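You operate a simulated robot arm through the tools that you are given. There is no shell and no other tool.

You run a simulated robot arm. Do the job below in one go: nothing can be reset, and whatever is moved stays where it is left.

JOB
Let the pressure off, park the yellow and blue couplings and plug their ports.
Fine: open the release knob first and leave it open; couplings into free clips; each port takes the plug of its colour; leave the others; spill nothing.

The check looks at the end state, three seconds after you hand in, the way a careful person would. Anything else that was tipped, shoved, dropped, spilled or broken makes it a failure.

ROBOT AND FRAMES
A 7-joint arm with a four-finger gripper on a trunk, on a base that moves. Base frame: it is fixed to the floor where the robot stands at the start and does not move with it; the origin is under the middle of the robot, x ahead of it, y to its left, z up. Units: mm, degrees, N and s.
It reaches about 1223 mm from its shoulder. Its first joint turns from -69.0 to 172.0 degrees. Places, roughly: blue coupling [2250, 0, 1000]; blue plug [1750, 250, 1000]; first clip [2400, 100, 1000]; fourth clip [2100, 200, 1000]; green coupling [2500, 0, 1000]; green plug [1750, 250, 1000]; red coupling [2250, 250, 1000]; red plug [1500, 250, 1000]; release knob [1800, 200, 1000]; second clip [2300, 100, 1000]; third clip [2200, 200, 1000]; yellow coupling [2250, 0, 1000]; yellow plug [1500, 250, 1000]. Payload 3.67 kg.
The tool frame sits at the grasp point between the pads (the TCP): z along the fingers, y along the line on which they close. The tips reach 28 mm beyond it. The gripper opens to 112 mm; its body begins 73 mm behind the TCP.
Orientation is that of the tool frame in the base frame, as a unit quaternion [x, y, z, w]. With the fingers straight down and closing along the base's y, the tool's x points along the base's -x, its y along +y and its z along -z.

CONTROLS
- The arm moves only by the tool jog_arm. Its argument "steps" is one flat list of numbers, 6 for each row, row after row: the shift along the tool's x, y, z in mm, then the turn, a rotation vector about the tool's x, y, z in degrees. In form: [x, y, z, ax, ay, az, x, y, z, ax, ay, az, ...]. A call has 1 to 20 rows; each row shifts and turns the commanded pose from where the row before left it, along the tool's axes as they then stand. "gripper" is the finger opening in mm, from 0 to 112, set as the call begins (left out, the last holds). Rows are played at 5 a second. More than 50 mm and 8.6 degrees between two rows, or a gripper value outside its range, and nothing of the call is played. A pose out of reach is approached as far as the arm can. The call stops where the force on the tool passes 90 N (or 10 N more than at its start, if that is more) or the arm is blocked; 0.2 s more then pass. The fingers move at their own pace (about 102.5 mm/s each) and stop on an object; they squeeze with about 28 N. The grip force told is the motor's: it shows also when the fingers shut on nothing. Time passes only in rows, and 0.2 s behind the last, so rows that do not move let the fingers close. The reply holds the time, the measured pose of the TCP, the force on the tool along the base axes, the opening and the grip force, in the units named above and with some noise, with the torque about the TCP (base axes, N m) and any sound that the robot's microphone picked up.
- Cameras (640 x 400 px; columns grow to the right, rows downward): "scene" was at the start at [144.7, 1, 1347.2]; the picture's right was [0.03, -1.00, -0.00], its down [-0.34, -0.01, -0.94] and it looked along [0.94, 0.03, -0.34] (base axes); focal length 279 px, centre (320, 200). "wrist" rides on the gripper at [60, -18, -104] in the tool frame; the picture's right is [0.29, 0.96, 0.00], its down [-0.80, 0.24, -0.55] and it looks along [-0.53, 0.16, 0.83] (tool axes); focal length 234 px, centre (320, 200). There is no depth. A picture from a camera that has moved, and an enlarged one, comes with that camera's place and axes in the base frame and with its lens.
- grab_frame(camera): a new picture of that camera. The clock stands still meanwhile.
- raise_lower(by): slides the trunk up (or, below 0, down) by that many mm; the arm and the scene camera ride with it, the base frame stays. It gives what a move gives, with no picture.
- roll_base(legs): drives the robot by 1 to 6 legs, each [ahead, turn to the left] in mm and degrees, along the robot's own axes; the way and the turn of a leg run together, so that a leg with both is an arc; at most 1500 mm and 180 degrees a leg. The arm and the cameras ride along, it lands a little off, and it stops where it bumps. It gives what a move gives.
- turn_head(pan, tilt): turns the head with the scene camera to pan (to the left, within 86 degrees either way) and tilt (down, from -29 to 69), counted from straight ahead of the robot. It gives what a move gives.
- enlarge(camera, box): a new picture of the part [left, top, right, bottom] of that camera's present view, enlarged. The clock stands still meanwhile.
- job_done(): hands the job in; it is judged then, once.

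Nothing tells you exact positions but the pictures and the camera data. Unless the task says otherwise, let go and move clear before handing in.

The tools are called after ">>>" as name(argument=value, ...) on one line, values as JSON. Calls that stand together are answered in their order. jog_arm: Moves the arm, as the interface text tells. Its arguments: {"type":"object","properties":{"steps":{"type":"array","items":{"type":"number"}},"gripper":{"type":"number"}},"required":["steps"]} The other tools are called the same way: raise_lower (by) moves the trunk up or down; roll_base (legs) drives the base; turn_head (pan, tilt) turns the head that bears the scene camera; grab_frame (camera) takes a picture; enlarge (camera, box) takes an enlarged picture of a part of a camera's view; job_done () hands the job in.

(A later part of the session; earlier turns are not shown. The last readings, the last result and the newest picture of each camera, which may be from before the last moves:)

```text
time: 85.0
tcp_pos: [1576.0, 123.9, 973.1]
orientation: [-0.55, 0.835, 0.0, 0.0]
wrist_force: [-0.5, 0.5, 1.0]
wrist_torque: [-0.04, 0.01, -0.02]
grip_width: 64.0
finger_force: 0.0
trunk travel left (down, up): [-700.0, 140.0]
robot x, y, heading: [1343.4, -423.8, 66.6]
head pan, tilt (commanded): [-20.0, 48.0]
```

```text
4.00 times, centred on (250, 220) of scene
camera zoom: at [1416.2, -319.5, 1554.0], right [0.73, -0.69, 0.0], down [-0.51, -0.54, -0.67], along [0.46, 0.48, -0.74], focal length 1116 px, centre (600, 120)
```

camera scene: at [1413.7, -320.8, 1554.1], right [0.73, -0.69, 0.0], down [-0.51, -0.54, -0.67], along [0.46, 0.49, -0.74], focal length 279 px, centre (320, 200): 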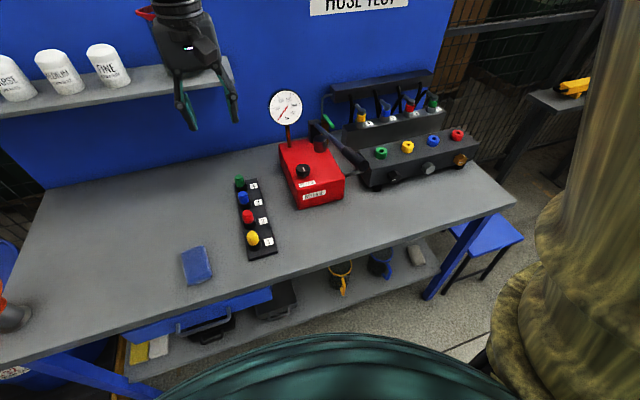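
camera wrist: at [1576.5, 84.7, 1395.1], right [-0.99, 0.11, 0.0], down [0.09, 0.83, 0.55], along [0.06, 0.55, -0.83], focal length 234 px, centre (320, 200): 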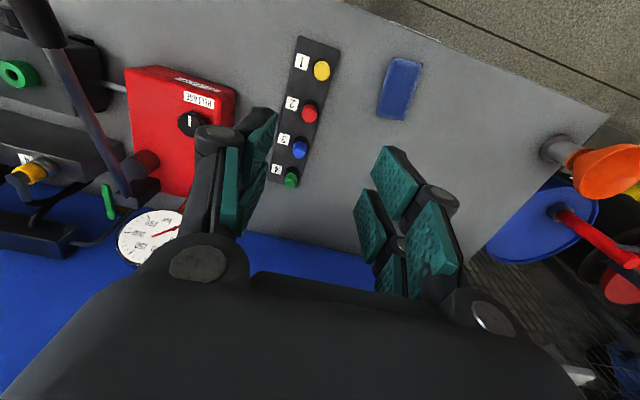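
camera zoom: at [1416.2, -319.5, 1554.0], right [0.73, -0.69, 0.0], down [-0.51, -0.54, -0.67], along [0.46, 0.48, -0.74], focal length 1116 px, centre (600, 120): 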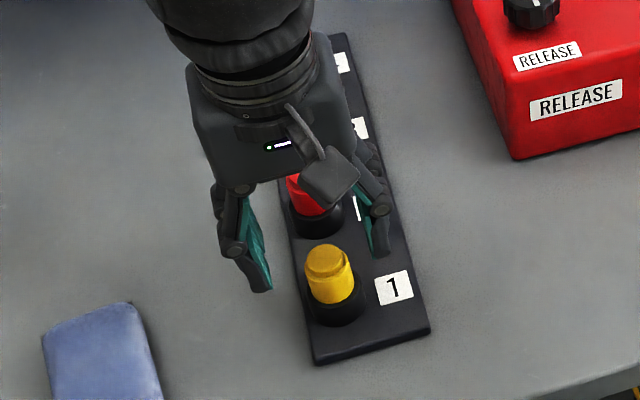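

Well centred. I will lower so the pads cover the plug body and close.

>>> jog_arm(steps=[1, 0, 18, 0, 0, 0, 0, 0, 16, 0, 0, 0], gripper=60)

>>> jog_arm(steps=[0, 0, 0, 0, 0, 0, 0, 0, 0, 0, 0, 0, 0, 0, 0, 0, 0, 0], gripper=16)

>>> enlarge(camera="scene", box=[220, 190, 280, 260])

>>> enlarge(camera="wrist", box=[240, 120, 400, 270])

```text
time: 85.6
tcp_pos: [1575.7, 120.4, 940.4]
orientation: [-0.55, 0.835, 0.001, 0.0]
wrist_force: [0.1, -0.2, 1.0]
wrist_torque: [0.03, 0.04, 0.0]
grip_width: 60.0
finger_force: 0.1
trunk travel left (down, up): [-700.0, 140.0]
robot x, y, heading: [1342.5, -421.8, 66.5]
head pan, tilt (commanded): [-20.0, 48.0]
```

```text
time: 86.4
tcp_pos: [1575.0, 121.4, 940.4]
orientation: [-0.55, 0.835, 0.0, -0.001]
wrist_force: [0.9, -0.5, 0.5]
wrist_torque: [-0.03, -0.06, 0.02]
grip_width: 28.2
finger_force: 27.8
trunk travel left (down, up): [-700.0, 140.0]
robot x, y, heading: [1338.5, -420.5, 66.4]
head pan, tilt (commanded): [-20.0, 48.0]
```

```text
5.71 times, centred on (250, 225) of scene
camera zoom: at [1416.3, -320.6, 1553.9], right [0.73, -0.69, 0.0], down [-0.51, -0.54, -0.67], along [0.46, 0.49, -0.74], focal length 1594 px, centre (720, 57)
```

zoom: 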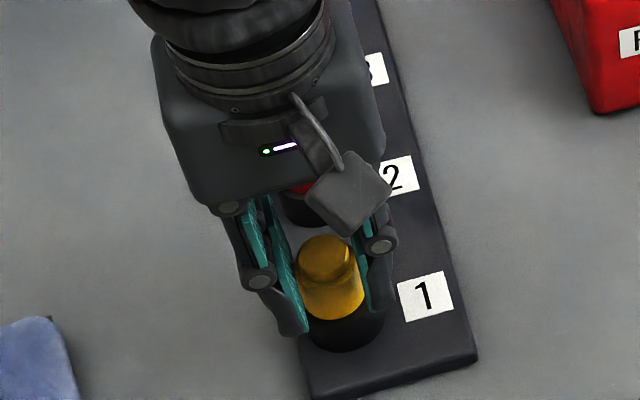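

```text
2.67 times, centred on (320, 195) of wrist
camera zoom: at [1568.2, 59.2, 1044.0], right [-0.99, 0.11, 0.0], down [0.09, 0.83, 0.55], along [0.06, 0.55, -0.83], focal length 624 px, centre (320, 213)
```

zoom: 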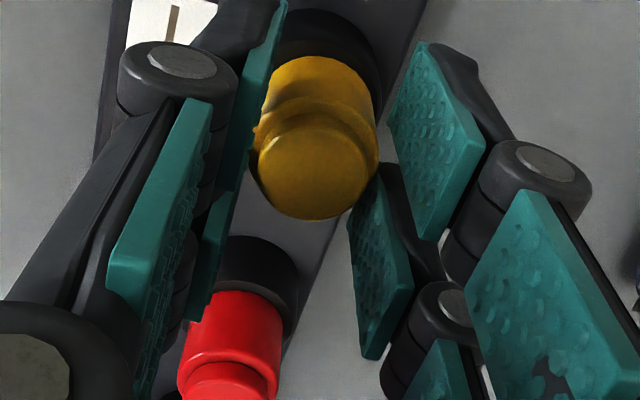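

The plug is gripped at 28 mm with no side load. Lifting.

>>> jog_arm(steps=[0, 0, -5, 0, 0, 0, 0, 0, -10, 0, 0, 0, 0, 0, -20, 0, 0, 0, 0, 0, -30, 0, 0, 0, 0, 0, -40, 0, 0, 0])

>>> enlarge(camera="scene", box=[210, 160, 290, 260])

```text
time: 87.6
tcp_pos: [1574.0, 120.5, 1046.8]
orientation: [-0.551, 0.835, 0.0, 0.0]
wrist_force: [-0.8, -0.3, -0.6]
wrist_torque: [0.03, -0.05, -0.02]
grip_width: 28.4
finger_force: 28.1
trunk travel left (down, up): [-700.0, 140.0]
robot x, y, heading: [1343.2, -424.1, 66.3]
head pan, tilt (commanded): [-20.0, 48.0]
```

```text
4.00 times, centred on (250, 210) of scene
camera zoom: at [1416.2, -322.4, 1554.0], right [0.73, -0.69, 0.0], down [-0.51, -0.54, -0.67], along [0.46, 0.49, -0.74], focal length 1116 px, centre (600, 160)
```

zoom: 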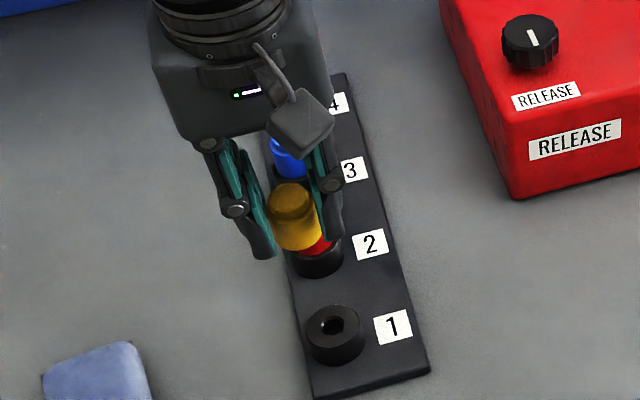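

The plug is out of slot 1. I will raise high and carry it over to the yellow port.

>>> jog_arm(steps=[0, 0, -48, 0, 0, 0, 0, 0, -48, 0, 0, 0, 0, 0, -48, 0, 0, 0, 0, 0, -48, 0, 0, 0, 0, 0, -48, 0, 0, 0, -11.7, -46.8, 0, 0, 0, 0, -11.7, -46.8, 0, 0, 0, 0, -11.7, -46.8, 0, 0, 0, 0, -11.7, -46.8, 0, 0, 0, 0, -11.7, -46.8, 0, 0, 0, 0, -11.7, -46.8, 0, 0, 0, 0, -11.7, -46.8, 0, 0, 0, 0, -11.7, -46.8, 0, 0, 0, 0, -11.7, -46.8, 0, 0, 0, 0, -11.7, -46.8, 0, 0, 0, 0, -11.7, -46.8, 0, 0, 0, 0, -11.3, -46.7, 0, 0, 0, 0])

>>> jog_arm(steps=[0, 0, 45, 0, 0, 0, 0, 0, 45, 0, 0, 0, 0, 0, 45, 0, 0, 0, 0, 0, 45, 0, 0, 0])

>>> enlarge(camera="wrist", box=[270, 90, 370, 190])

>>> enlarge(camera="scene", box=[370, 90, 450, 160])

```text
time: 91.2
tcp_pos: [2149.6, 29.5, 1283.1]
orientation: [-0.549, 0.836, 0.001, -0.002]
wrist_force: [-0.2, 0.2, -0.4]
wrist_torque: [0.03, 0.04, 0.02]
grip_width: 28.0
finger_force: 28.2
trunk travel left (down, up): [-700.0, 140.0]
robot x, y, heading: [1339.1, -422.0, 66.5]
head pan, tilt (commanded): [-20.0, 48.0]
```

```text
time: 92.2
tcp_pos: [2150.0, 29.2, 1103.9]
orientation: [-0.55, 0.835, 0.0, -0.002]
wrist_force: [0.4, 0.0, -0.9]
wrist_torque: [-0.03, 0.03, 0.0]
grip_width: 28.6
finger_force: 28.0
trunk travel left (down, up): [-700.0, 140.0]
robot x, y, heading: [1341.3, -420.9, 66.5]
head pan, tilt (commanded): [-20.0, 48.0]
```

```text
4.00 times, centred on (320, 140) of wrist
camera zoom: at [2141.9, -32.6, 1206.2], right [-0.99, 0.11, 0.0], down [0.1, 0.83, 0.55], along [0.06, 0.55, -0.83], focal length 937 px, centre (320, 440)
```

zoom: 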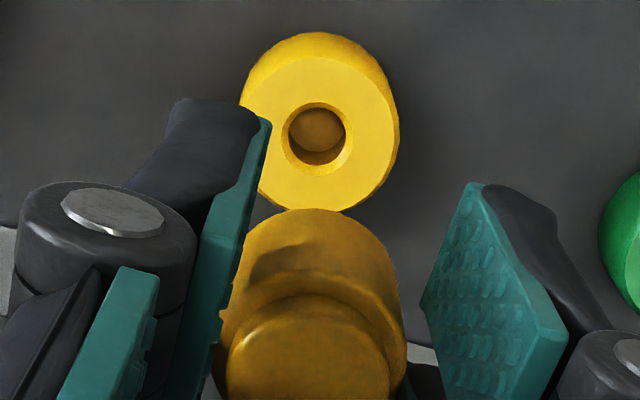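

```text
5.71 times, centred on (410, 125) of scene
camera zoom: at [1419.8, -319.9, 1553.8], right [0.73, -0.69, 0.0], down [-0.51, -0.54, -0.67], along [0.46, 0.48, -0.74], focal length 1594 px, centre (-194, 629)
```

zoom: 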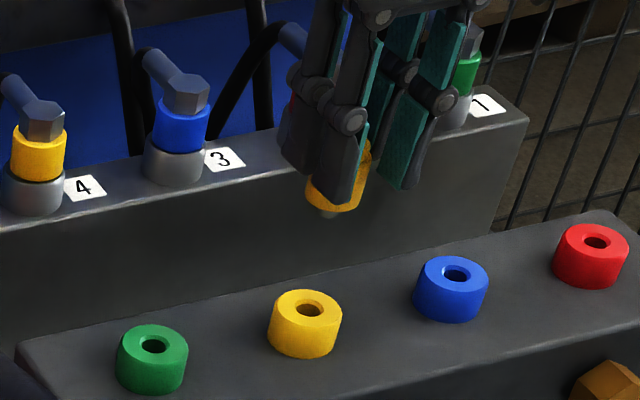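

The yellow port hole sits in front of the plug as expected. I will take a few still readings to average the pose noise before the insertion.

>>> jog_arm(steps=[0, 0, 0, 0, 0, 0])

>>> jog_arm(steps=[0, 0, 0, 0, 0, 0])

>>> jog_arm(steps=[0, 0, 0, 0, 0, 0])

>>> jog_arm(steps=[0, 0, 0, 0, 0, 0])

```text
time: 92.6
tcp_pos: [2147.1, 30.1, 1105.1]
orientation: [-0.551, 0.835, -0.001, -0.001]
wrist_force: [0.5, -0.5, -0.9]
wrist_torque: [0.01, 0.07, 0.0]
grip_width: 28.2
finger_force: 28.0
trunk travel left (down, up): [-700.0, 140.0]
robot x, y, heading: [1340.1, -424.1, 66.5]
head pan, tilt (commanded): [-20.0, 48.0]
```

```text
time: 93.0
tcp_pos: [2146.8, 28.7, 1106.0]
orientation: [-0.55, 0.835, 0.0, 0.001]
wrist_force: [0.3, -0.5, -0.2]
wrist_torque: [0.0, 0.03, 0.01]
grip_width: 28.0
finger_force: 27.8
trunk travel left (down, up): [-700.0, 140.0]
robot x, y, heading: [1342.3, -421.7, 66.5]
head pan, tilt (commanded): [-20.0, 48.0]
```

```text
time: 93.4
tcp_pos: [2147.5, 28.7, 1104.9]
orientation: [-0.55, 0.835, 0.001, 0.0]
wrist_force: [-0.8, 0.3, -0.7]
wrist_torque: [0.0, 0.0, 0.01]
grip_width: 28.2
finger_force: 27.8
trunk travel left (down, up): [-700.0, 140.0]
robot x, y, heading: [1338.8, -424.7, 66.5]
head pan, tilt (commanded): [-20.0, 48.0]
```

```text
time: 93.8
tcp_pos: [2147.1, 28.6, 1105.0]
orientation: [-0.55, 0.835, 0.0, -0.001]
wrist_force: [0.7, 0.4, -0.8]
wrist_torque: [0.01, 0.0, 0.0]
grip_width: 28.3
finger_force: 27.6
trunk travel left (down, up): [-700.0, 140.0]
robot x, y, heading: [1341.5, -421.6, 66.4]
head pan, tilt (commanded): [-20.0, 48.0]
```

Averaged, the tool is about 1.2 mm behind and 0.5 mm right of the port axis. I will correct and lower toward the port.

>>> jog_arm(steps=[1.2, 0.5, 0, 0, 0, 0, 0, 0, 25, 0, 0, 0, 0, 0, 20, 0, 0, 0])

>>> enlarge(camera="scene", box=[392, 115, 416, 139])

>>> enlarge(camera="wrist", box=[280, 100, 360, 160])

```text
time: 94.6
tcp_pos: [2145.8, 28.6, 1060.1]
orientation: [-0.55, 0.835, 0.0, 0.0]
wrist_force: [0.9, 0.8, -0.5]
wrist_torque: [-0.01, 0.02, 0.01]
grip_width: 28.0
finger_force: 28.2
trunk travel left (down, up): [-700.0, 140.0]
robot x, y, heading: [1339.8, -421.2, 66.5]
head pan, tilt (commanded): [-20.0, 48.0]
```

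```text
16.00 times, centred on (404, 127) of scene
camera zoom: at [1417.5, -320.7, 1553.9], right [0.73, -0.69, 0.0], down [-0.51, -0.54, -0.67], along [0.46, 0.49, -0.74], focal length 4464 px, centre (-1024, 1368)
```

zoom: 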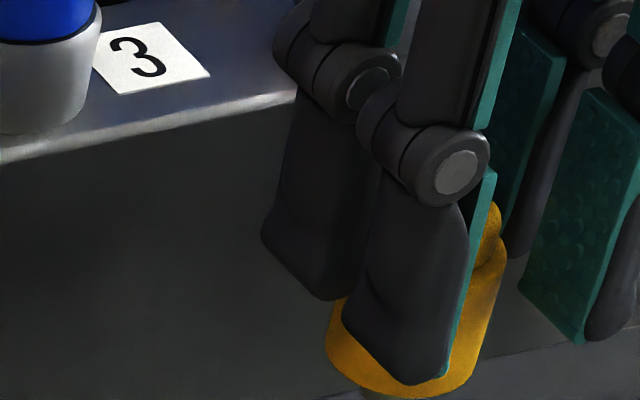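

```text
6.67 times, centred on (320, 130) of wrist
camera zoom: at [2139.2, -34.4, 1163.2], right [-0.99, 0.11, 0.0], down [0.1, 0.83, 0.55], along [0.06, 0.55, -0.83], focal length 1561 px, centre (320, 667)
```

zoom: 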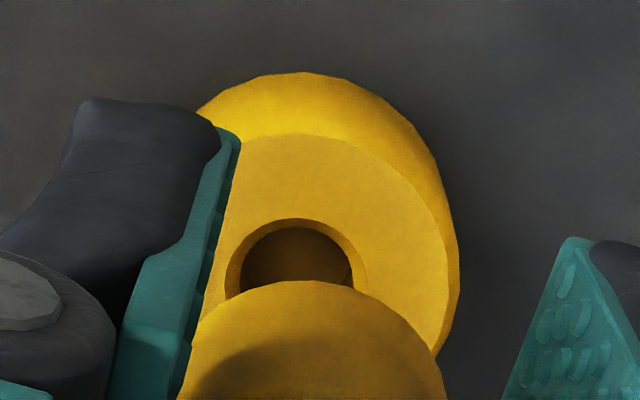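

>>> enlarge(camera="scene", box=[398, 123, 422, 153])

>>> jog_arm(steps=[0, 0, 0, 0, 0, 0])

>>> jog_arm(steps=[0, 0, 0, 0, 0, 0])

>>> jog_arm(steps=[0, 0, 0, 0, 0, 0])

```text
13.33 times, centred on (410, 138) of scene
camera zoom: at [1417.5, -320.7, 1553.9], right [0.73, -0.69, 0.0], down [-0.51, -0.54, -0.67], along [0.46, 0.49, -0.74], focal length 3720 px, centre (-880, 1027)
```

zoom: 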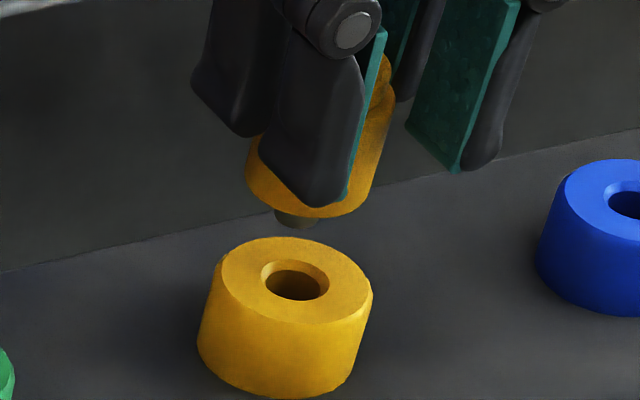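

```text
time: 95.0
tcp_pos: [2146.0, 28.2, 1060.0]
orientation: [-0.55, 0.835, 0.0, -0.001]
wrist_force: [0.5, 0.2, 0.1]
wrist_torque: [-0.04, 0.01, 0.02]
grip_width: 28.3
finger_force: 27.8
trunk travel left (down, up): [-700.0, 140.0]
robot x, y, heading: [1339.9, -424.5, 66.7]
head pan, tilt (commanded): [-20.0, 48.0]
```

```text
time: 95.4
tcp_pos: [2145.4, 28.1, 1061.4]
orientation: [-0.55, 0.835, 0.0, 0.0]
wrist_force: [-0.1, 0.5, 0.8]
wrist_torque: [0.0, -0.01, -0.02]
grip_width: 28.2
finger_force: 27.4
trunk travel left (down, up): [-700.0, 140.0]
robot x, y, heading: [1344.4, -421.4, 66.6]
head pan, tilt (commanded): [-20.0, 48.0]
```

```text
time: 95.8
tcp_pos: [2145.5, 27.6, 1061.7]
orientation: [-0.55, 0.835, -0.001, 0.0]
wrist_force: [-0.4, 0.4, -0.3]
wrist_torque: [-0.01, 0.0, 0.02]
grip_width: 28.2
finger_force: 27.8
trunk travel left (down, up): [-700.0, 140.0]
robot x, y, heading: [1340.8, -422.2, 66.6]
head pan, tilt (commanded): [-20.0, 48.0]
```

All three cues say the plug is a little too far left: averaged pose 1.3 mm, wrist about 3 mm, scene about 3.5 mm. I will shift 2.3 mm right and 0.5 mm back, lower a bit, and recheck.

>>> jog_arm(steps=[-0.5, -2.3, 0, 0, 0, 0, 0, 0, 8, 0, 0, 0])

>>> enlarge(camera="scene", box=[398, 123, 422, 153])

>>> enlarge(camera="wrist", box=[280, 100, 360, 160])

```text
time: 96.4
tcp_pos: [2147.8, 27.7, 1052.6]
orientation: [-0.55, 0.835, 0.0, -0.002]
wrist_force: [-0.5, -0.8, -0.7]
wrist_torque: [-0.02, 0.04, 0.02]
grip_width: 28.1
finger_force: 28.0
trunk travel left (down, up): [-700.0, 140.0]
robot x, y, heading: [1339.4, -419.4, 66.3]
head pan, tilt (commanded): [-20.0, 48.0]
```

```text
13.33 times, centred on (410, 138) of scene
camera zoom: at [1417.4, -320.4, 1553.9], right [0.73, -0.69, 0.0], down [-0.51, -0.54, -0.67], along [0.46, 0.49, -0.74], focal length 3720 px, centre (-880, 1027)
```

zoom: 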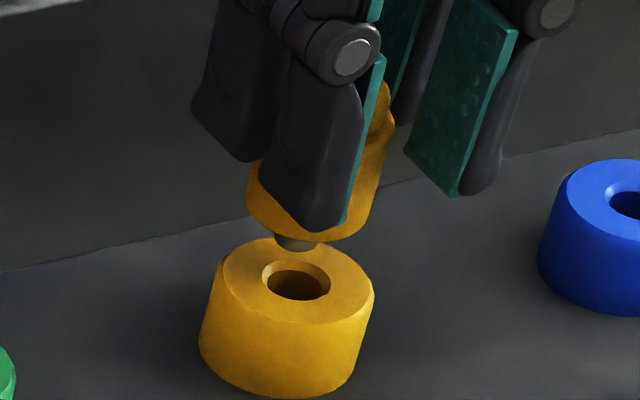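

```text
6.67 times, centred on (320, 130) of wrist
camera zoom: at [2141.3, -34.6, 1155.3], right [-0.99, 0.11, 0.0], down [0.1, 0.83, 0.55], along [0.06, 0.55, -0.83], focal length 1561 px, centre (320, 667)
```

zoom: 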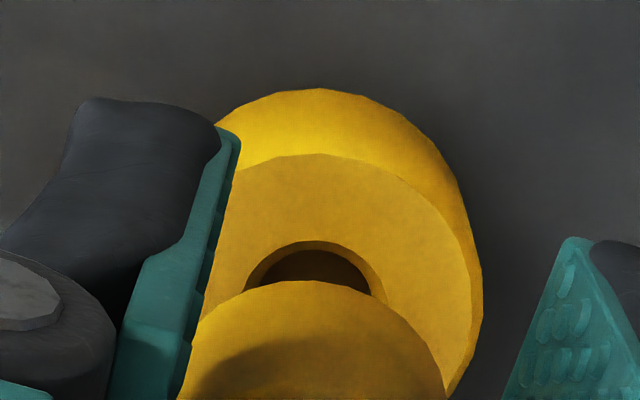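

Now nearly aligned. A further 0.8 mm right, then a light-touch descent.

>>> jog_arm(steps=[0, -0.8, 0, 0, 0, 0, 0, 0, 5, 0, 0, 0, 0, 0, 3, 0, 0, 0])

>>> enlarge(camera="scene", box=[398, 123, 422, 153])

```text
time: 97.2
tcp_pos: [2149.4, 27.0, 1044.4]
orientation: [-0.55, 0.835, 0.0, 0.001]
wrist_force: [-0.2, -0.8, -0.6]
wrist_torque: [0.05, 0.01, -0.01]
grip_width: 28.1
finger_force: 28.4
trunk travel left (down, up): [-700.0, 140.0]
robot x, y, heading: [1339.3, -423.9, 66.4]
head pan, tilt (commanded): [-20.0, 48.0]
```

```text
13.33 times, centred on (410, 138) of scene
camera zoom: at [1416.8, -320.8, 1553.9], right [0.73, -0.69, 0.0], down [-0.51, -0.54, -0.67], along [0.46, 0.49, -0.74], focal length 3720 px, centre (-880, 1027)
```

zoom: 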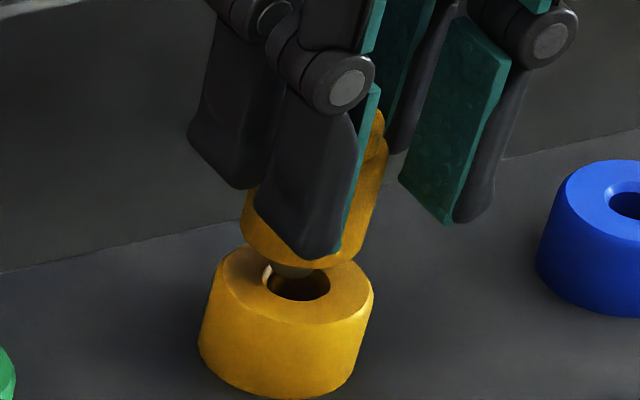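

The stem is over the hole within the chamfer. Lowering gently with force checks.

>>> jog_arm(steps=[0, -0.7, 2, 0, 0, 0, 0, 0, 2, 0, 0, 0, 0, 0, 2, 0, 0, 0])

>>> jog_arm(steps=[0, 0, 1.5, 0, 0, 0, 0, 0, 1.5, 0, 0, 0])

>>> enlarge(camera="scene", box=[398, 123, 422, 153])

```text
time: 98.0
tcp_pos: [2148.9, 26.7, 1041.4]
orientation: [-0.55, 0.835, -0.001, 0.002]
wrist_force: [1.1, 0.4, 21.4]
wrist_torque: [0.24, -0.16, -0.01]
grip_width: 28.5
finger_force: 28.6
trunk travel left (down, up): [-700.0, 140.0]
robot x, y, heading: [1338.7, -422.2, 66.3]
head pan, tilt (commanded): [-20.0, 48.0]
```

```text
time: 98.6
tcp_pos: [2149.0, 27.4, 1037.9]
orientation: [-0.55, 0.835, 0.0, 0.001]
wrist_force: [3.2, 0.1, 20.6]
wrist_torque: [0.25, -0.24, -0.06]
grip_width: 28.1
finger_force: 28.4
trunk travel left (down, up): [-700.0, 140.0]
robot x, y, heading: [1339.6, -424.1, 66.5]
head pan, tilt (commanded): [-20.0, 48.0]
```

```text
13.33 times, centred on (410, 138) of scene
camera zoom: at [1415.0, -321.9, 1554.1], right [0.73, -0.69, 0.0], down [-0.51, -0.54, -0.67], along [0.46, 0.49, -0.74], focal length 3720 px, centre (-880, 1027)
```

zoom: 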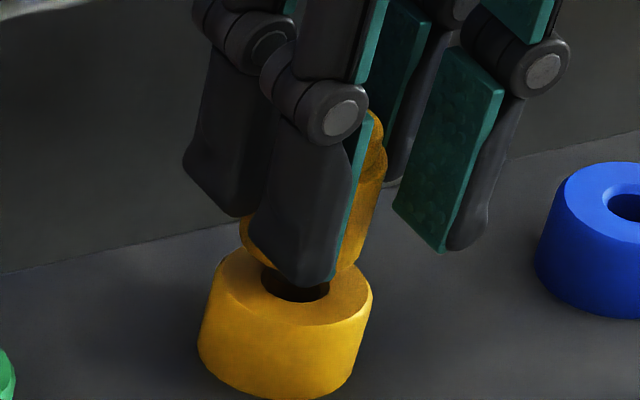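

The plug touched the rim: 21 N, contact toward the back. Both the torque and the picture say the hole is about 2.5 mm further to the front. I will lift, shift forward and touch again lightly.

>>> jog_arm(steps=[0, 0, -6, 0, 0, 0, 0, 0, -2, 0, 0, 0, 2.3, 0.2, 0, 0, 0, 0])

>>> enlarge(camera="scene", box=[398, 123, 422, 153])

>>> enlarge(camera="wrist", box=[280, 100, 360, 160])

```text
time: 99.4
tcp_pos: [2149.3, 25.4, 1043.5]
orientation: [-0.55, 0.835, 0.0, -0.001]
wrist_force: [0.5, -0.5, 0.4]
wrist_torque: [0.03, 0.04, -0.01]
grip_width: 27.9
finger_force: 27.5
trunk travel left (down, up): [-700.0, 140.0]
robot x, y, heading: [1343.2, -420.5, 66.4]
head pan, tilt (commanded): [-20.0, 48.0]
```

```text
13.33 times, centred on (410, 138) of scene
camera zoom: at [1417.2, -320.8, 1553.9], right [0.73, -0.69, 0.0], down [-0.51, -0.54, -0.67], along [0.46, 0.49, -0.74], focal length 3720 px, centre (-880, 1027)
```

zoom: 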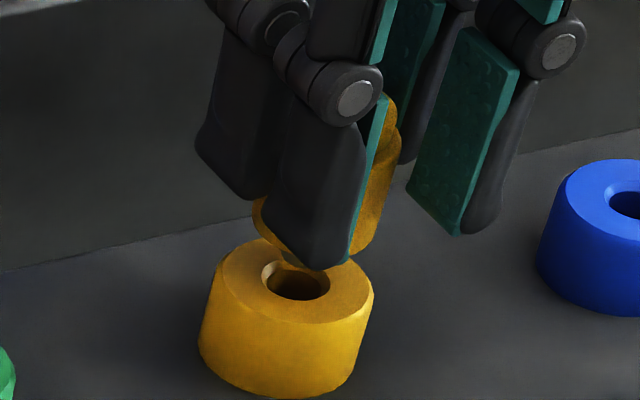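

```text
6.67 times, centred on (320, 130) of wrist
camera zoom: at [2141.6, -37.9, 1145.9], right [-0.99, 0.11, 0.0], down [0.1, 0.83, 0.55], along [0.06, 0.55, -0.83], focal length 1561 px, centre (320, 667)
```

zoom: 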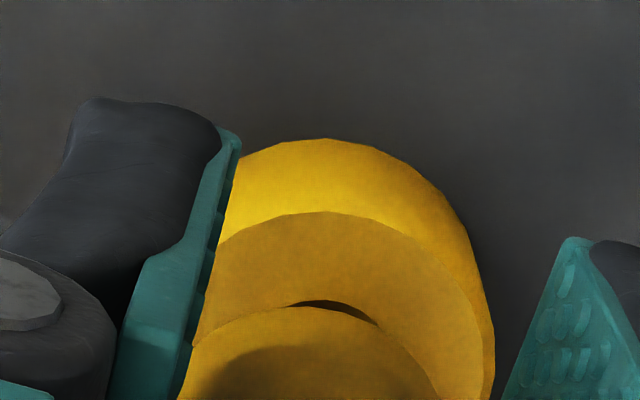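

>>> jog_arm(steps=[0, 0, 3, 0, 0, 0, 0, 0, 2, 0, 0, 0, 0, 0, 1.5, 0, 0, 0])

```text
time: 100.2
tcp_pos: [2147.7, 24.1, 1036.8]
orientation: [-0.549, 0.836, -0.001, -0.001]
wrist_force: [-0.1, -0.8, 4.3]
wrist_torque: [-0.02, -0.04, 0.01]
grip_width: 28.2
finger_force: 28.0
trunk travel left (down, up): [-700.0, 140.0]
robot x, y, heading: [1339.2, -423.1, 66.5]
head pan, tilt (commanded): [-20.0, 48.0]
```

>>> jog_arm(steps=[0, 0, 1.5, 0, 0, 0, 0, 0, 0, 0, 0, 0])

>>> enlarge(camera="scene", box=[398, 123, 422, 153])

```text
time: 100.8
tcp_pos: [2149.6, 24.2, 1038.4]
orientation: [-0.549, 0.836, 0.0, 0.001]
wrist_force: [5.6, 1.8, 15.9]
wrist_torque: [0.3, -0.37, -0.07]
grip_width: 28.2
finger_force: 27.8
trunk travel left (down, up): [-700.0, 140.0]
robot x, y, heading: [1342.7, -420.7, 66.6]
head pan, tilt (commanded): [-20.0, 48.0]
```

```text
13.33 times, centred on (410, 138) of scene
camera zoom: at [1415.7, -321.6, 1554.2], right [0.73, -0.69, 0.0], down [-0.51, -0.54, -0.67], along [0.46, 0.49, -0.74], focal length 3720 px, centre (-880, 1027)
```

zoom: 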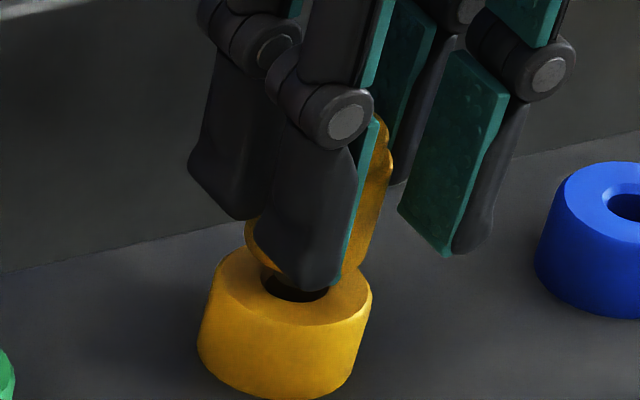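

The hole's front part is still visibly empty and the torque again says contact at the back. I will move another 3 mm forward.

>>> jog_arm(steps=[0, 0, -5, 0, 0, 0, 3, 0, 0, 0, 0, 0, 0, 0, 2, 0, 0, 0, 0, 0, 2, 0, 0, 0])

>>> enlarge(camera="scene", box=[398, 123, 422, 153])

>>> enlarge(camera="wrist", box=[270, 100, 370, 200])

```text
time: 101.8
tcp_pos: [2146.9, 21.9, 1036.9]
orientation: [-0.55, 0.835, 0.0, -0.001]
wrist_force: [-0.3, -0.3, 0.6]
wrist_torque: [0.01, 0.03, -0.03]
grip_width: 28.1
finger_force: 28.0
trunk travel left (down, up): [-700.0, 140.0]
robot x, y, heading: [1340.7, -424.0, 66.4]
head pan, tilt (commanded): [-20.0, 48.0]
```

```text
13.33 times, centred on (410, 138) of scene
camera zoom: at [1416.8, -320.9, 1553.9], right [0.73, -0.69, 0.0], down [-0.51, -0.54, -0.67], along [0.46, 0.49, -0.74], focal length 3720 px, centre (-880, 1027)
```

zoom: 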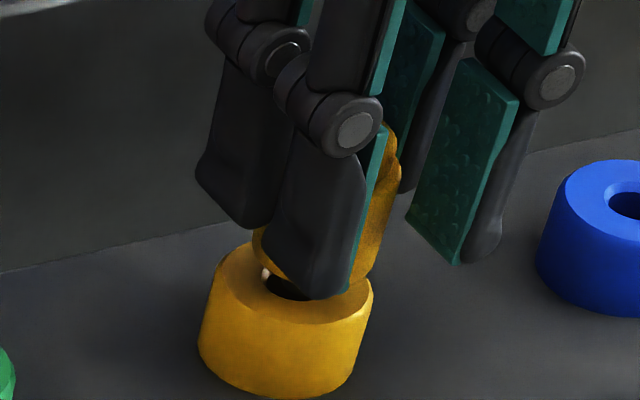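

```text
4.00 times, centred on (320, 150) of wrist
camera zoom: at [2140.3, -40.7, 1139.7], right [-0.99, 0.11, 0.0], down [0.1, 0.83, 0.55], along [0.06, 0.55, -0.83], focal length 937 px, centre (320, 400)
```

zoom: 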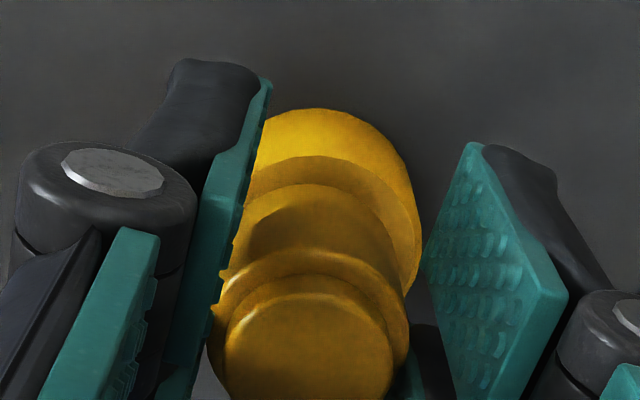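

Cross-checking the averaged pose with the wrist view shows I went too far forward and right; the scene view was misleading there. I will lift, go back 5.4 mm and left 1.5 mm, and re-measure with averaged readings.

>>> jog_arm(steps=[0, 0, -12, 0, 0, 0, 0, 0, -12, 0, 0, 0, -5.4, 1.5, 0, 0, 0, 0, 0, 0, 0, 0, 0, 0])

>>> jog_arm(steps=[0, 0, 0, 0, 0, 0])

>>> jog_arm(steps=[0, 0, 0, 0, 0, 0])

>>> jog_arm(steps=[0, 0, 0, 0, 0, 0])

>>> jog_arm(steps=[0, 0, 0, 0, 0, 0])

>>> enlarge(camera="wrist", box=[270, 90, 370, 190])

>>> enlarge(camera="scene", box=[398, 120, 422, 150])

```text
time: 102.8
tcp_pos: [2147.4, 27.1, 1061.5]
orientation: [-0.55, 0.835, 0.0, 0.0]
wrist_force: [-0.5, -0.6, -0.2]
wrist_torque: [0.02, -0.03, -0.01]
grip_width: 27.8
finger_force: 28.1
trunk travel left (down, up): [-700.0, 140.0]
robot x, y, heading: [1338.4, -422.0, 66.5]
head pan, tilt (commanded): [-20.0, 48.0]
```

```text
time: 103.2
tcp_pos: [2148.9, 27.2, 1061.7]
orientation: [-0.55, 0.835, 0.0, 0.0]
wrist_force: [-0.4, -0.3, -0.2]
wrist_torque: [0.02, -0.04, -0.02]
grip_width: 28.5
finger_force: 28.3
trunk travel left (down, up): [-700.0, 140.0]
robot x, y, heading: [1341.2, -422.0, 66.4]
head pan, tilt (commanded): [-20.0, 48.0]
```

```text
time: 103.6
tcp_pos: [2148.0, 27.5, 1059.6]
orientation: [-0.55, 0.835, 0.0, 0.0]
wrist_force: [1.7, -0.3, -0.5]
wrist_torque: [0.0, -0.01, 0.0]
grip_width: 28.3
finger_force: 27.9
trunk travel left (down, up): [-700.0, 140.0]
robot x, y, heading: [1340.8, -420.2, 66.5]
head pan, tilt (commanded): [-20.0, 48.0]
```

```text
time: 104.0
tcp_pos: [2148.3, 27.4, 1060.9]
orientation: [-0.55, 0.835, 0.001, 0.0]
wrist_force: [0.2, -1.0, 0.3]
wrist_torque: [0.02, -0.02, 0.02]
grip_width: 28.0
finger_force: 28.4
trunk travel left (down, up): [-700.0, 140.0]
robot x, y, heading: [1340.4, -420.0, 66.4]
head pan, tilt (commanded): [-20.0, 48.0]
```

```text
time: 104.4
tcp_pos: [2148.9, 28.4, 1060.5]
orientation: [-0.55, 0.835, -0.001, 0.0]
wrist_force: [0.1, -0.1, 0.0]
wrist_torque: [-0.03, -0.01, -0.01]
grip_width: 27.9
finger_force: 28.0
trunk travel left (down, up): [-700.0, 140.0]
robot x, y, heading: [1341.4, -421.7, 66.6]
head pan, tilt (commanded): [-20.0, 48.0]
```

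```text
4.00 times, centred on (320, 140) of wrist
camera zoom: at [2141.1, -34.6, 1163.6], right [-0.99, 0.11, 0.0], down [0.1, 0.83, 0.55], along [0.06, 0.55, -0.83], focal length 937 px, centre (320, 440)
```

zoom: 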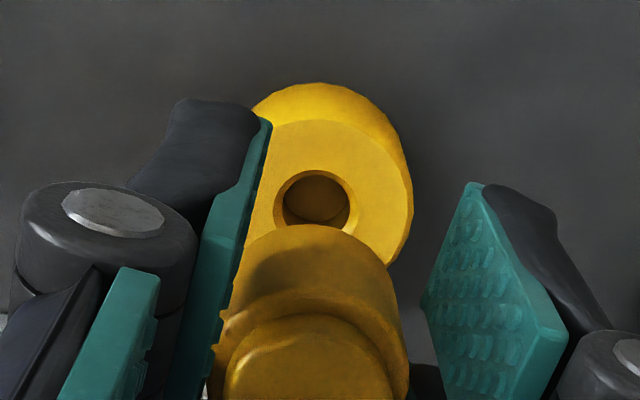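

```text
13.33 times, centred on (410, 135) of scene
camera zoom: at [1416.9, -320.8, 1553.9], right [0.73, -0.69, 0.0], down [-0.51, -0.54, -0.67], along [0.46, 0.49, -0.74], focal length 3720 px, centre (-880, 1067)
```

zoom: 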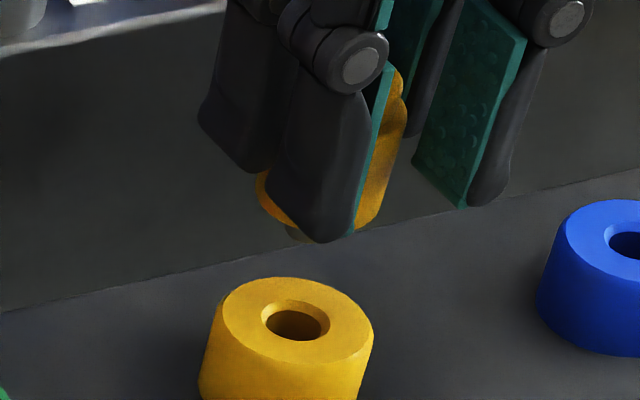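

Pose average and the port calibration agree that the hole is about 1.5 mm left and 0.4 mm forward from here. I will shift and lower gently.

>>> jog_arm(steps=[0.4, 1.5, 0, 0, 0, 0, 0, 0, 8, 0, 0, 0, 0, 0, 8, 0, 0, 0, 0, 0, 4, 0, 0, 0])

>>> jog_arm(steps=[0, 0, 2, 0, 0, 0, 0, 0, 2, 0, 0, 0])

>>> enlarge(camera="scene", box=[398, 123, 422, 153])

```text
time: 105.4
tcp_pos: [2146.1, 26.8, 1040.8]
orientation: [-0.55, 0.835, -0.001, 0.001]
wrist_force: [0.4, 0.9, 0.0]
wrist_torque: [-0.02, 0.0, 0.03]
grip_width: 28.0
finger_force: 28.2
trunk travel left (down, up): [-700.0, 140.0]
robot x, y, heading: [1339.7, -422.4, 66.6]
head pan, tilt (commanded): [-20.0, 48.0]
```

```text
time: 106.0
tcp_pos: [2147.4, 28.3, 1039.0]
orientation: [-0.55, 0.835, 0.0, 0.0]
wrist_force: [-0.4, -0.3, 5.2]
wrist_torque: [0.02, -0.02, 0.02]
grip_width: 28.1
finger_force: 28.8
trunk travel left (down, up): [-700.0, 140.0]
robot x, y, heading: [1339.4, -421.9, 66.7]
head pan, tilt (commanded): [-20.0, 48.0]
```

```text
13.33 times, centred on (410, 138) of scene
camera zoom: at [1416.4, -321.1, 1554.1], right [0.73, -0.69, 0.0], down [-0.51, -0.54, -0.67], along [0.46, 0.49, -0.74], focal length 3720 px, centre (-880, 1027)
```

zoom: 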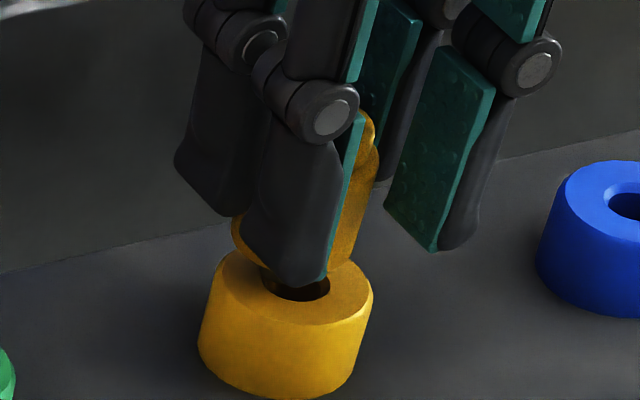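

Putting it all together, the plug sits about 4–5 mm toward the back in the fingers, which explains the torque and the scene view. The try furthest forward also had the least force. I will move 3.8 mm forward and 1.9 mm right and touch again.

>>> jog_arm(steps=[0, 0, -6, 0, 0, 0, 3.8, -1.9, 0, 0, 0, 0, 0, 0, 3, 0, 0, 0, 0, 0, 3, 0, 0, 0])

>>> enlarge(camera="scene", box=[398, 123, 422, 153])

```text
time: 107.0
tcp_pos: [2147.0, 24.1, 1037.4]
orientation: [-0.55, 0.835, 0.0, -0.001]
wrist_force: [-0.6, 0.1, 0.7]
wrist_torque: [0.0, 0.01, 0.0]
grip_width: 27.9
finger_force: 27.6
trunk travel left (down, up): [-700.0, 140.0]
robot x, y, heading: [1341.8, -419.9, 66.6]
head pan, tilt (commanded): [-20.0, 48.0]
```

```text
13.33 times, centred on (410, 138) of scene
camera zoom: at [1416.9, -320.9, 1553.9], right [0.73, -0.69, 0.0], down [-0.51, -0.54, -0.67], along [0.46, 0.49, -0.74], focal length 3720 px, centre (-880, 1027)
```

zoom: 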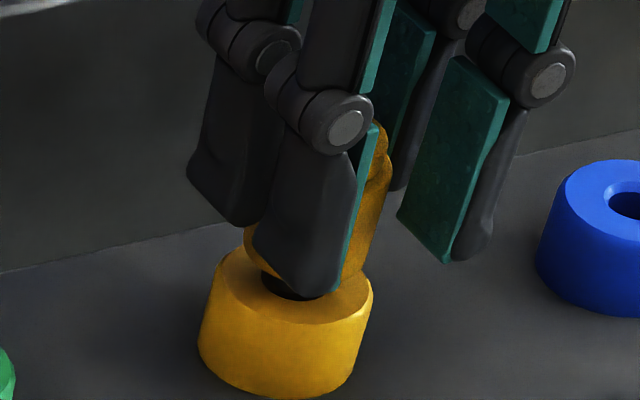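

>>> jog_arm(steps=[0, 0, 1.5, 0, 0, 0, 0, 0, 0, 0, 0, 0])

>>> jog_arm(steps=[0, 0, 1, 0, 0, 0, 0, 0, 0, 0, 0, 0])

```text
time: 107.6
tcp_pos: [2146.8, 23.5, 1035.2]
orientation: [-0.549, 0.836, 0.0, 0.001]
wrist_force: [-0.6, -0.4, -1.2]
wrist_torque: [-0.04, -0.05, 0.01]
grip_width: 28.1
finger_force: 27.8
trunk travel left (down, up): [-700.0, 140.0]
robot x, y, heading: [1339.3, -418.7, 66.3]
head pan, tilt (commanded): [-20.0, 48.0]
```

```text
time: 108.2
tcp_pos: [2146.5, 23.9, 1033.8]
orientation: [-0.55, 0.835, 0.0, 0.0]
wrist_force: [0.4, 1.3, 0.3]
wrist_torque: [0.01, 0.01, -0.03]
grip_width: 27.9
finger_force: 27.4
trunk travel left (down, up): [-700.0, 140.0]
robot x, y, heading: [1341.6, -423.8, 66.6]
head pan, tilt (commanded): [-20.0, 48.0]
```

It is in: z is below the rim level with no force. Continuing down until the plug seats.

>>> jog_arm(steps=[0, 0, 2, 0, 0, 0, 0, 0, 2, 0, 0, 0])

>>> jog_arm(steps=[0, 0, 1.5, 0, 0, 0, 0, 0, 1.5, 0, 0, 0])

>>> enlarge(camera="scene", box=[398, 123, 422, 153])

```text
time: 108.8
tcp_pos: [2147.3, 23.7, 1030.7]
orientation: [-0.55, 0.835, 0.001, 0.0]
wrist_force: [0.4, 0.0, -0.3]
wrist_torque: [0.0, -0.03, -0.01]
grip_width: 28.2
finger_force: 28.0
trunk travel left (down, up): [-700.0, 140.0]
robot x, y, heading: [1338.0, -419.9, 66.7]
head pan, tilt (commanded): [-20.0, 48.0]
```

```text
time: 109.4
tcp_pos: [2147.8, 22.6, 1027.9]
orientation: [-0.55, 0.835, 0.0, 0.0]
wrist_force: [0.8, -0.3, 6.2]
wrist_torque: [-0.06, -0.02, 0.05]
grip_width: 27.9
finger_force: 27.8
trunk travel left (down, up): [-700.0, 140.0]
robot x, y, heading: [1338.9, -424.8, 66.7]
head pan, tilt (commanded): [-20.0, 48.0]
```

```text
13.33 times, centred on (410, 138) of scene
camera zoom: at [1416.4, -321.1, 1554.1], right [0.73, -0.69, 0.0], down [-0.51, -0.54, -0.67], along [0.46, 0.49, -0.74], focal length 3720 px, centre (-880, 1027)
```

zoom: 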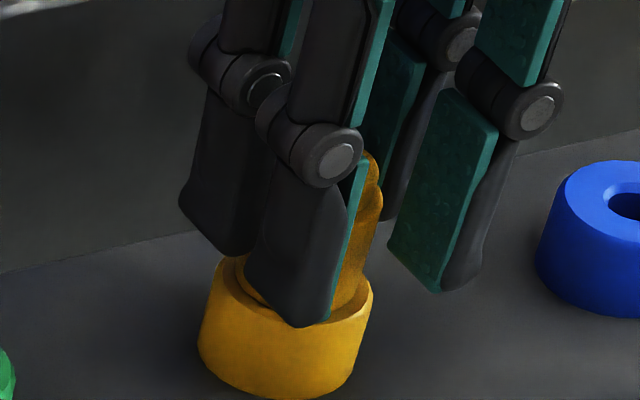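

Seating contact at z≈1028. I will press slightly more, then release and look.

>>> jog_arm(steps=[0, 0, 1, 0, 0, 0, 0, 0, 0.5, 0, 0, 0])

>>> jog_arm(steps=[0, 0, -1.5, 0, 0, 0, 0, 0, 0, 0, 0, 0], gripper=56)

>>> enlarge(camera="scene", box=[398, 123, 422, 153])

```text
time: 110.0
tcp_pos: [2146.8, 24.3, 1027.5]
orientation: [-0.549, 0.836, 0.0, 0.001]
wrist_force: [4.4, 0.8, 15.7]
wrist_torque: [0.01, -0.13, 0.02]
grip_width: 28.0
finger_force: 28.2
trunk travel left (down, up): [-700.0, 140.0]
robot x, y, heading: [1341.5, -426.9, 66.5]
head pan, tilt (commanded): [-20.0, 48.0]
```

```text
time: 110.6
tcp_pos: [2146.4, 22.6, 1027.4]
orientation: [-0.55, 0.835, 0.0, -0.001]
wrist_force: [0.2, 0.9, -0.2]
wrist_torque: [-0.01, 0.0, 0.03]
grip_width: 56.1
finger_force: 0.2
trunk travel left (down, up): [-700.0, 140.0]
robot x, y, heading: [1339.7, -422.5, 66.5]
head pan, tilt (commanded): [-20.0, 48.0]
```

```text
13.33 times, centred on (410, 138) of scene
camera zoom: at [1416.6, -320.7, 1553.9], right [0.73, -0.69, 0.0], down [-0.51, -0.54, -0.67], along [0.46, 0.49, -0.74], focal length 3720 px, centre (-880, 1027)
```

zoom: 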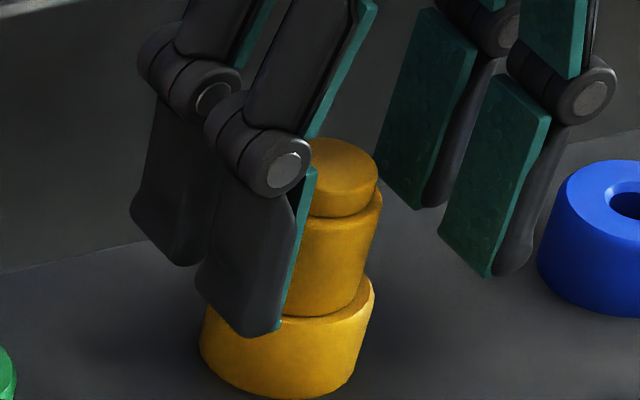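

The yellow plug is seated flush in the yellow port. I will lift clear and check the view.

>>> jog_arm(steps=[0, 0, -20, 0, 0, 0, 0, 0, -40, 0, 0, 0, 0, 0, -45, 0, 0, 0, 0, 0, -45, 0, 0, 0, 0, 0, -45, 0, 0, 0, 0, 0, -45, 0, 0, 0])

>>> enlarge(camera="scene", box=[370, 100, 450, 160])

>>> grab_frame(camera="wrist")

```text
time: 112.0
tcp_pos: [2145.6, 22.7, 1270.0]
orientation: [-0.55, 0.835, -0.001, 0.0]
wrist_force: [-0.6, -0.1, -1.0]
wrist_torque: [0.06, -0.05, 0.0]
grip_width: 55.8
finger_force: 0.1
trunk travel left (down, up): [-700.0, 140.0]
robot x, y, heading: [1344.2, -422.1, 66.4]
head pan, tilt (commanded): [-20.0, 48.0]
```

```text
6.67 times, centred on (410, 130) of scene
camera zoom: at [1415.3, -321.7, 1554.0], right [0.73, -0.69, 0.0], down [-0.51, -0.54, -0.67], along [0.46, 0.49, -0.74], focal length 1860 px, centre (-280, 667)
```

zoom: 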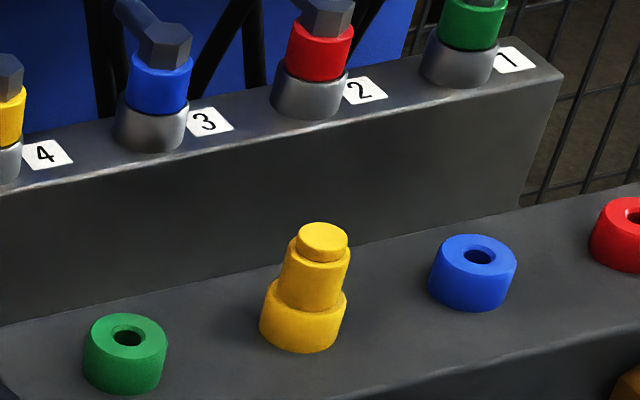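

```text
taken
camera wrist: at [2138.6, -40.3, 1372.6], right [-0.99, 0.11, 0.0], down [0.09, 0.83, 0.55], along [0.06, 0.55, -0.83], focal length 234 px, centre (320, 200)
```

wrist: 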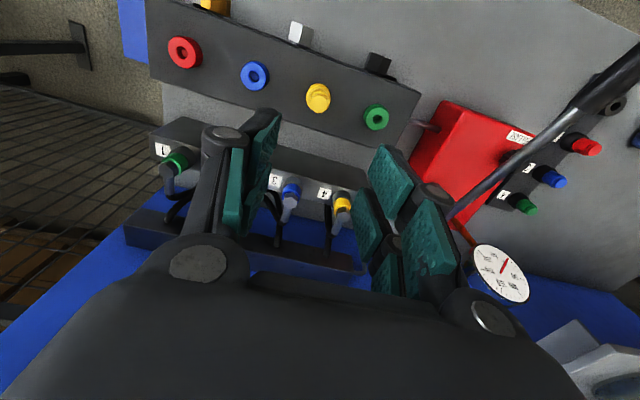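

The yellow plug stands upright and flush. Now I will travel to the blue plug in slot 3.

>>> jog_arm(steps=[-2.15, 46.5, 0, 0, 0, 0, -2.15, 46.5, 0, 0, 0, 0, -2.15, 46.5, 0, 0, 0, 0, -2.15, 46.5, 0, 0, 0, 0, -2.15, 46.5, 0, 0, 0, 0, -2.15, 46.5, 0, 0, 0, 0, -2.15, 46.5, 0, 0, 0, 0, -2.15, 46.5, 0, 0, 0, 0, -2.15, 46.5, 0, 0, 0, 0, -2.15, 46.5, 0, 0, 0, 0, -2.15, 46.5, 0, 0, 0, 0, -2.15, 46.5, 0, 0, 0, 0], gripper=64)

>>> jog_arm(steps=[0, 0, 45, 0, 0, 0, 0, 0, 45, 0, 0, 0, 0, 0, 45, 0, 0, 0, 0, 0, 45, 0, 0, 0, 0, 0, 20, 0, 0, 0])

>>> enlarge(camera="wrist", box=[240, 50, 400, 200])

>>> enlarge(camera="scene", box=[210, 140, 310, 260])

```text
time: 114.6
tcp_pos: [1642.7, 267.5, 1267.2]
orientation: [-0.55, 0.835, -0.001, 0.001]
wrist_force: [-0.2, 0.1, -0.9]
wrist_torque: [-0.03, -0.06, 0.01]
grip_width: 63.9
finger_force: 0.1
trunk travel left (down, up): [-700.0, 140.0]
robot x, y, heading: [1340.0, -418.3, 66.6]
head pan, tilt (commanded): [-20.0, 48.0]
```

```text
time: 115.8
tcp_pos: [1644.8, 267.0, 1066.8]
orientation: [-0.55, 0.835, 0.0, 0.0]
wrist_force: [0.6, 0.0, -0.1]
wrist_torque: [0.0, 0.0, -0.03]
grip_width: 63.9
finger_force: 0.1
trunk travel left (down, up): [-700.0, 140.0]
robot x, y, heading: [1341.6, -422.8, 66.1]
head pan, tilt (commanded): [-20.0, 48.0]
```

```text
2.67 times, centred on (320, 125) of wrist
camera zoom: at [1637.5, 205.2, 1170.2], right [-0.99, 0.11, 0.0], down [0.09, 0.83, 0.55], along [0.06, 0.55, -0.83], focal length 624 px, centre (320, 400)
```

zoom: 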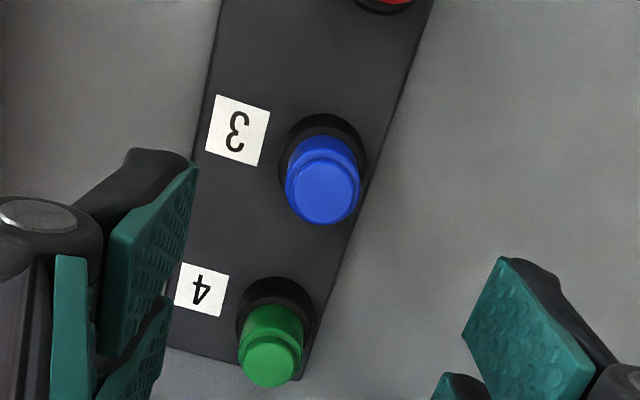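

```text
3.33 times, centred on (260, 200) of scene
camera zoom: at [1416.5, -320.8, 1554.0], right [0.73, -0.69, 0.0], down [-0.51, -0.54, -0.67], along [0.46, 0.49, -0.74], focal length 930 px, centre (520, 200)
```

zoom: 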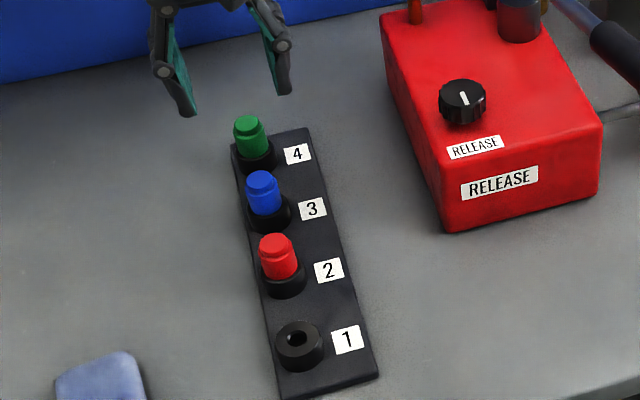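

The blue plug looks just like the yellow one did. This time I will place the tool about 3 mm further back so the plug sits centred in the fingers, and descend partway.

>>> jog_arm(steps=[-3, 3.6, 0, 0, 0, 0, 0, 0, 45, 0, 0, 0, 0, 0, 45, 0, 0, 0])

>>> enlarge(camera="wrist", box=[240, 90, 400, 240])

>>> enlarge(camera="scene", box=[220, 160, 290, 230])

```text
time: 116.6
tcp_pos: [1642.1, 272.6, 978.0]
orientation: [-0.549, 0.836, 0.0, 0.001]
wrist_force: [-0.4, 0.3, -0.3]
wrist_torque: [0.0, -0.02, 0.01]
grip_width: 63.7
finger_force: 0.0
trunk travel left (down, up): [-700.0, 140.0]
robot x, y, heading: [1341.6, -419.5, 66.6]
head pan, tilt (commanded): [-20.0, 48.0]
```

```text
2.67 times, centred on (320, 165) of wrist
camera zoom: at [1635.4, 210.2, 1081.1], right [-0.99, 0.11, 0.0], down [0.1, 0.83, 0.55], along [0.06, 0.55, -0.83], focal length 624 px, centre (320, 293)
```

zoom: 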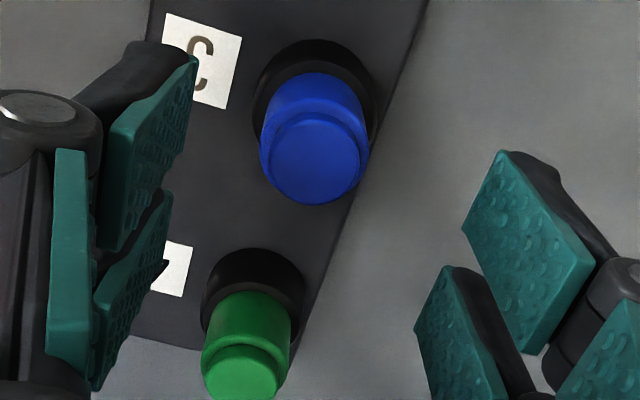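

```text
5.71 times, centred on (255, 195) of scene
camera zoom: at [1416.5, -319.7, 1554.0], right [0.73, -0.69, 0.0], down [-0.51, -0.54, -0.67], along [0.46, 0.48, -0.74], focal length 1594 px, centre (691, 229)
```

zoom: 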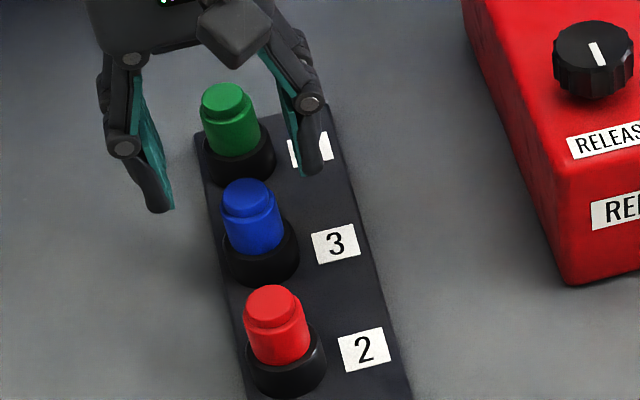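

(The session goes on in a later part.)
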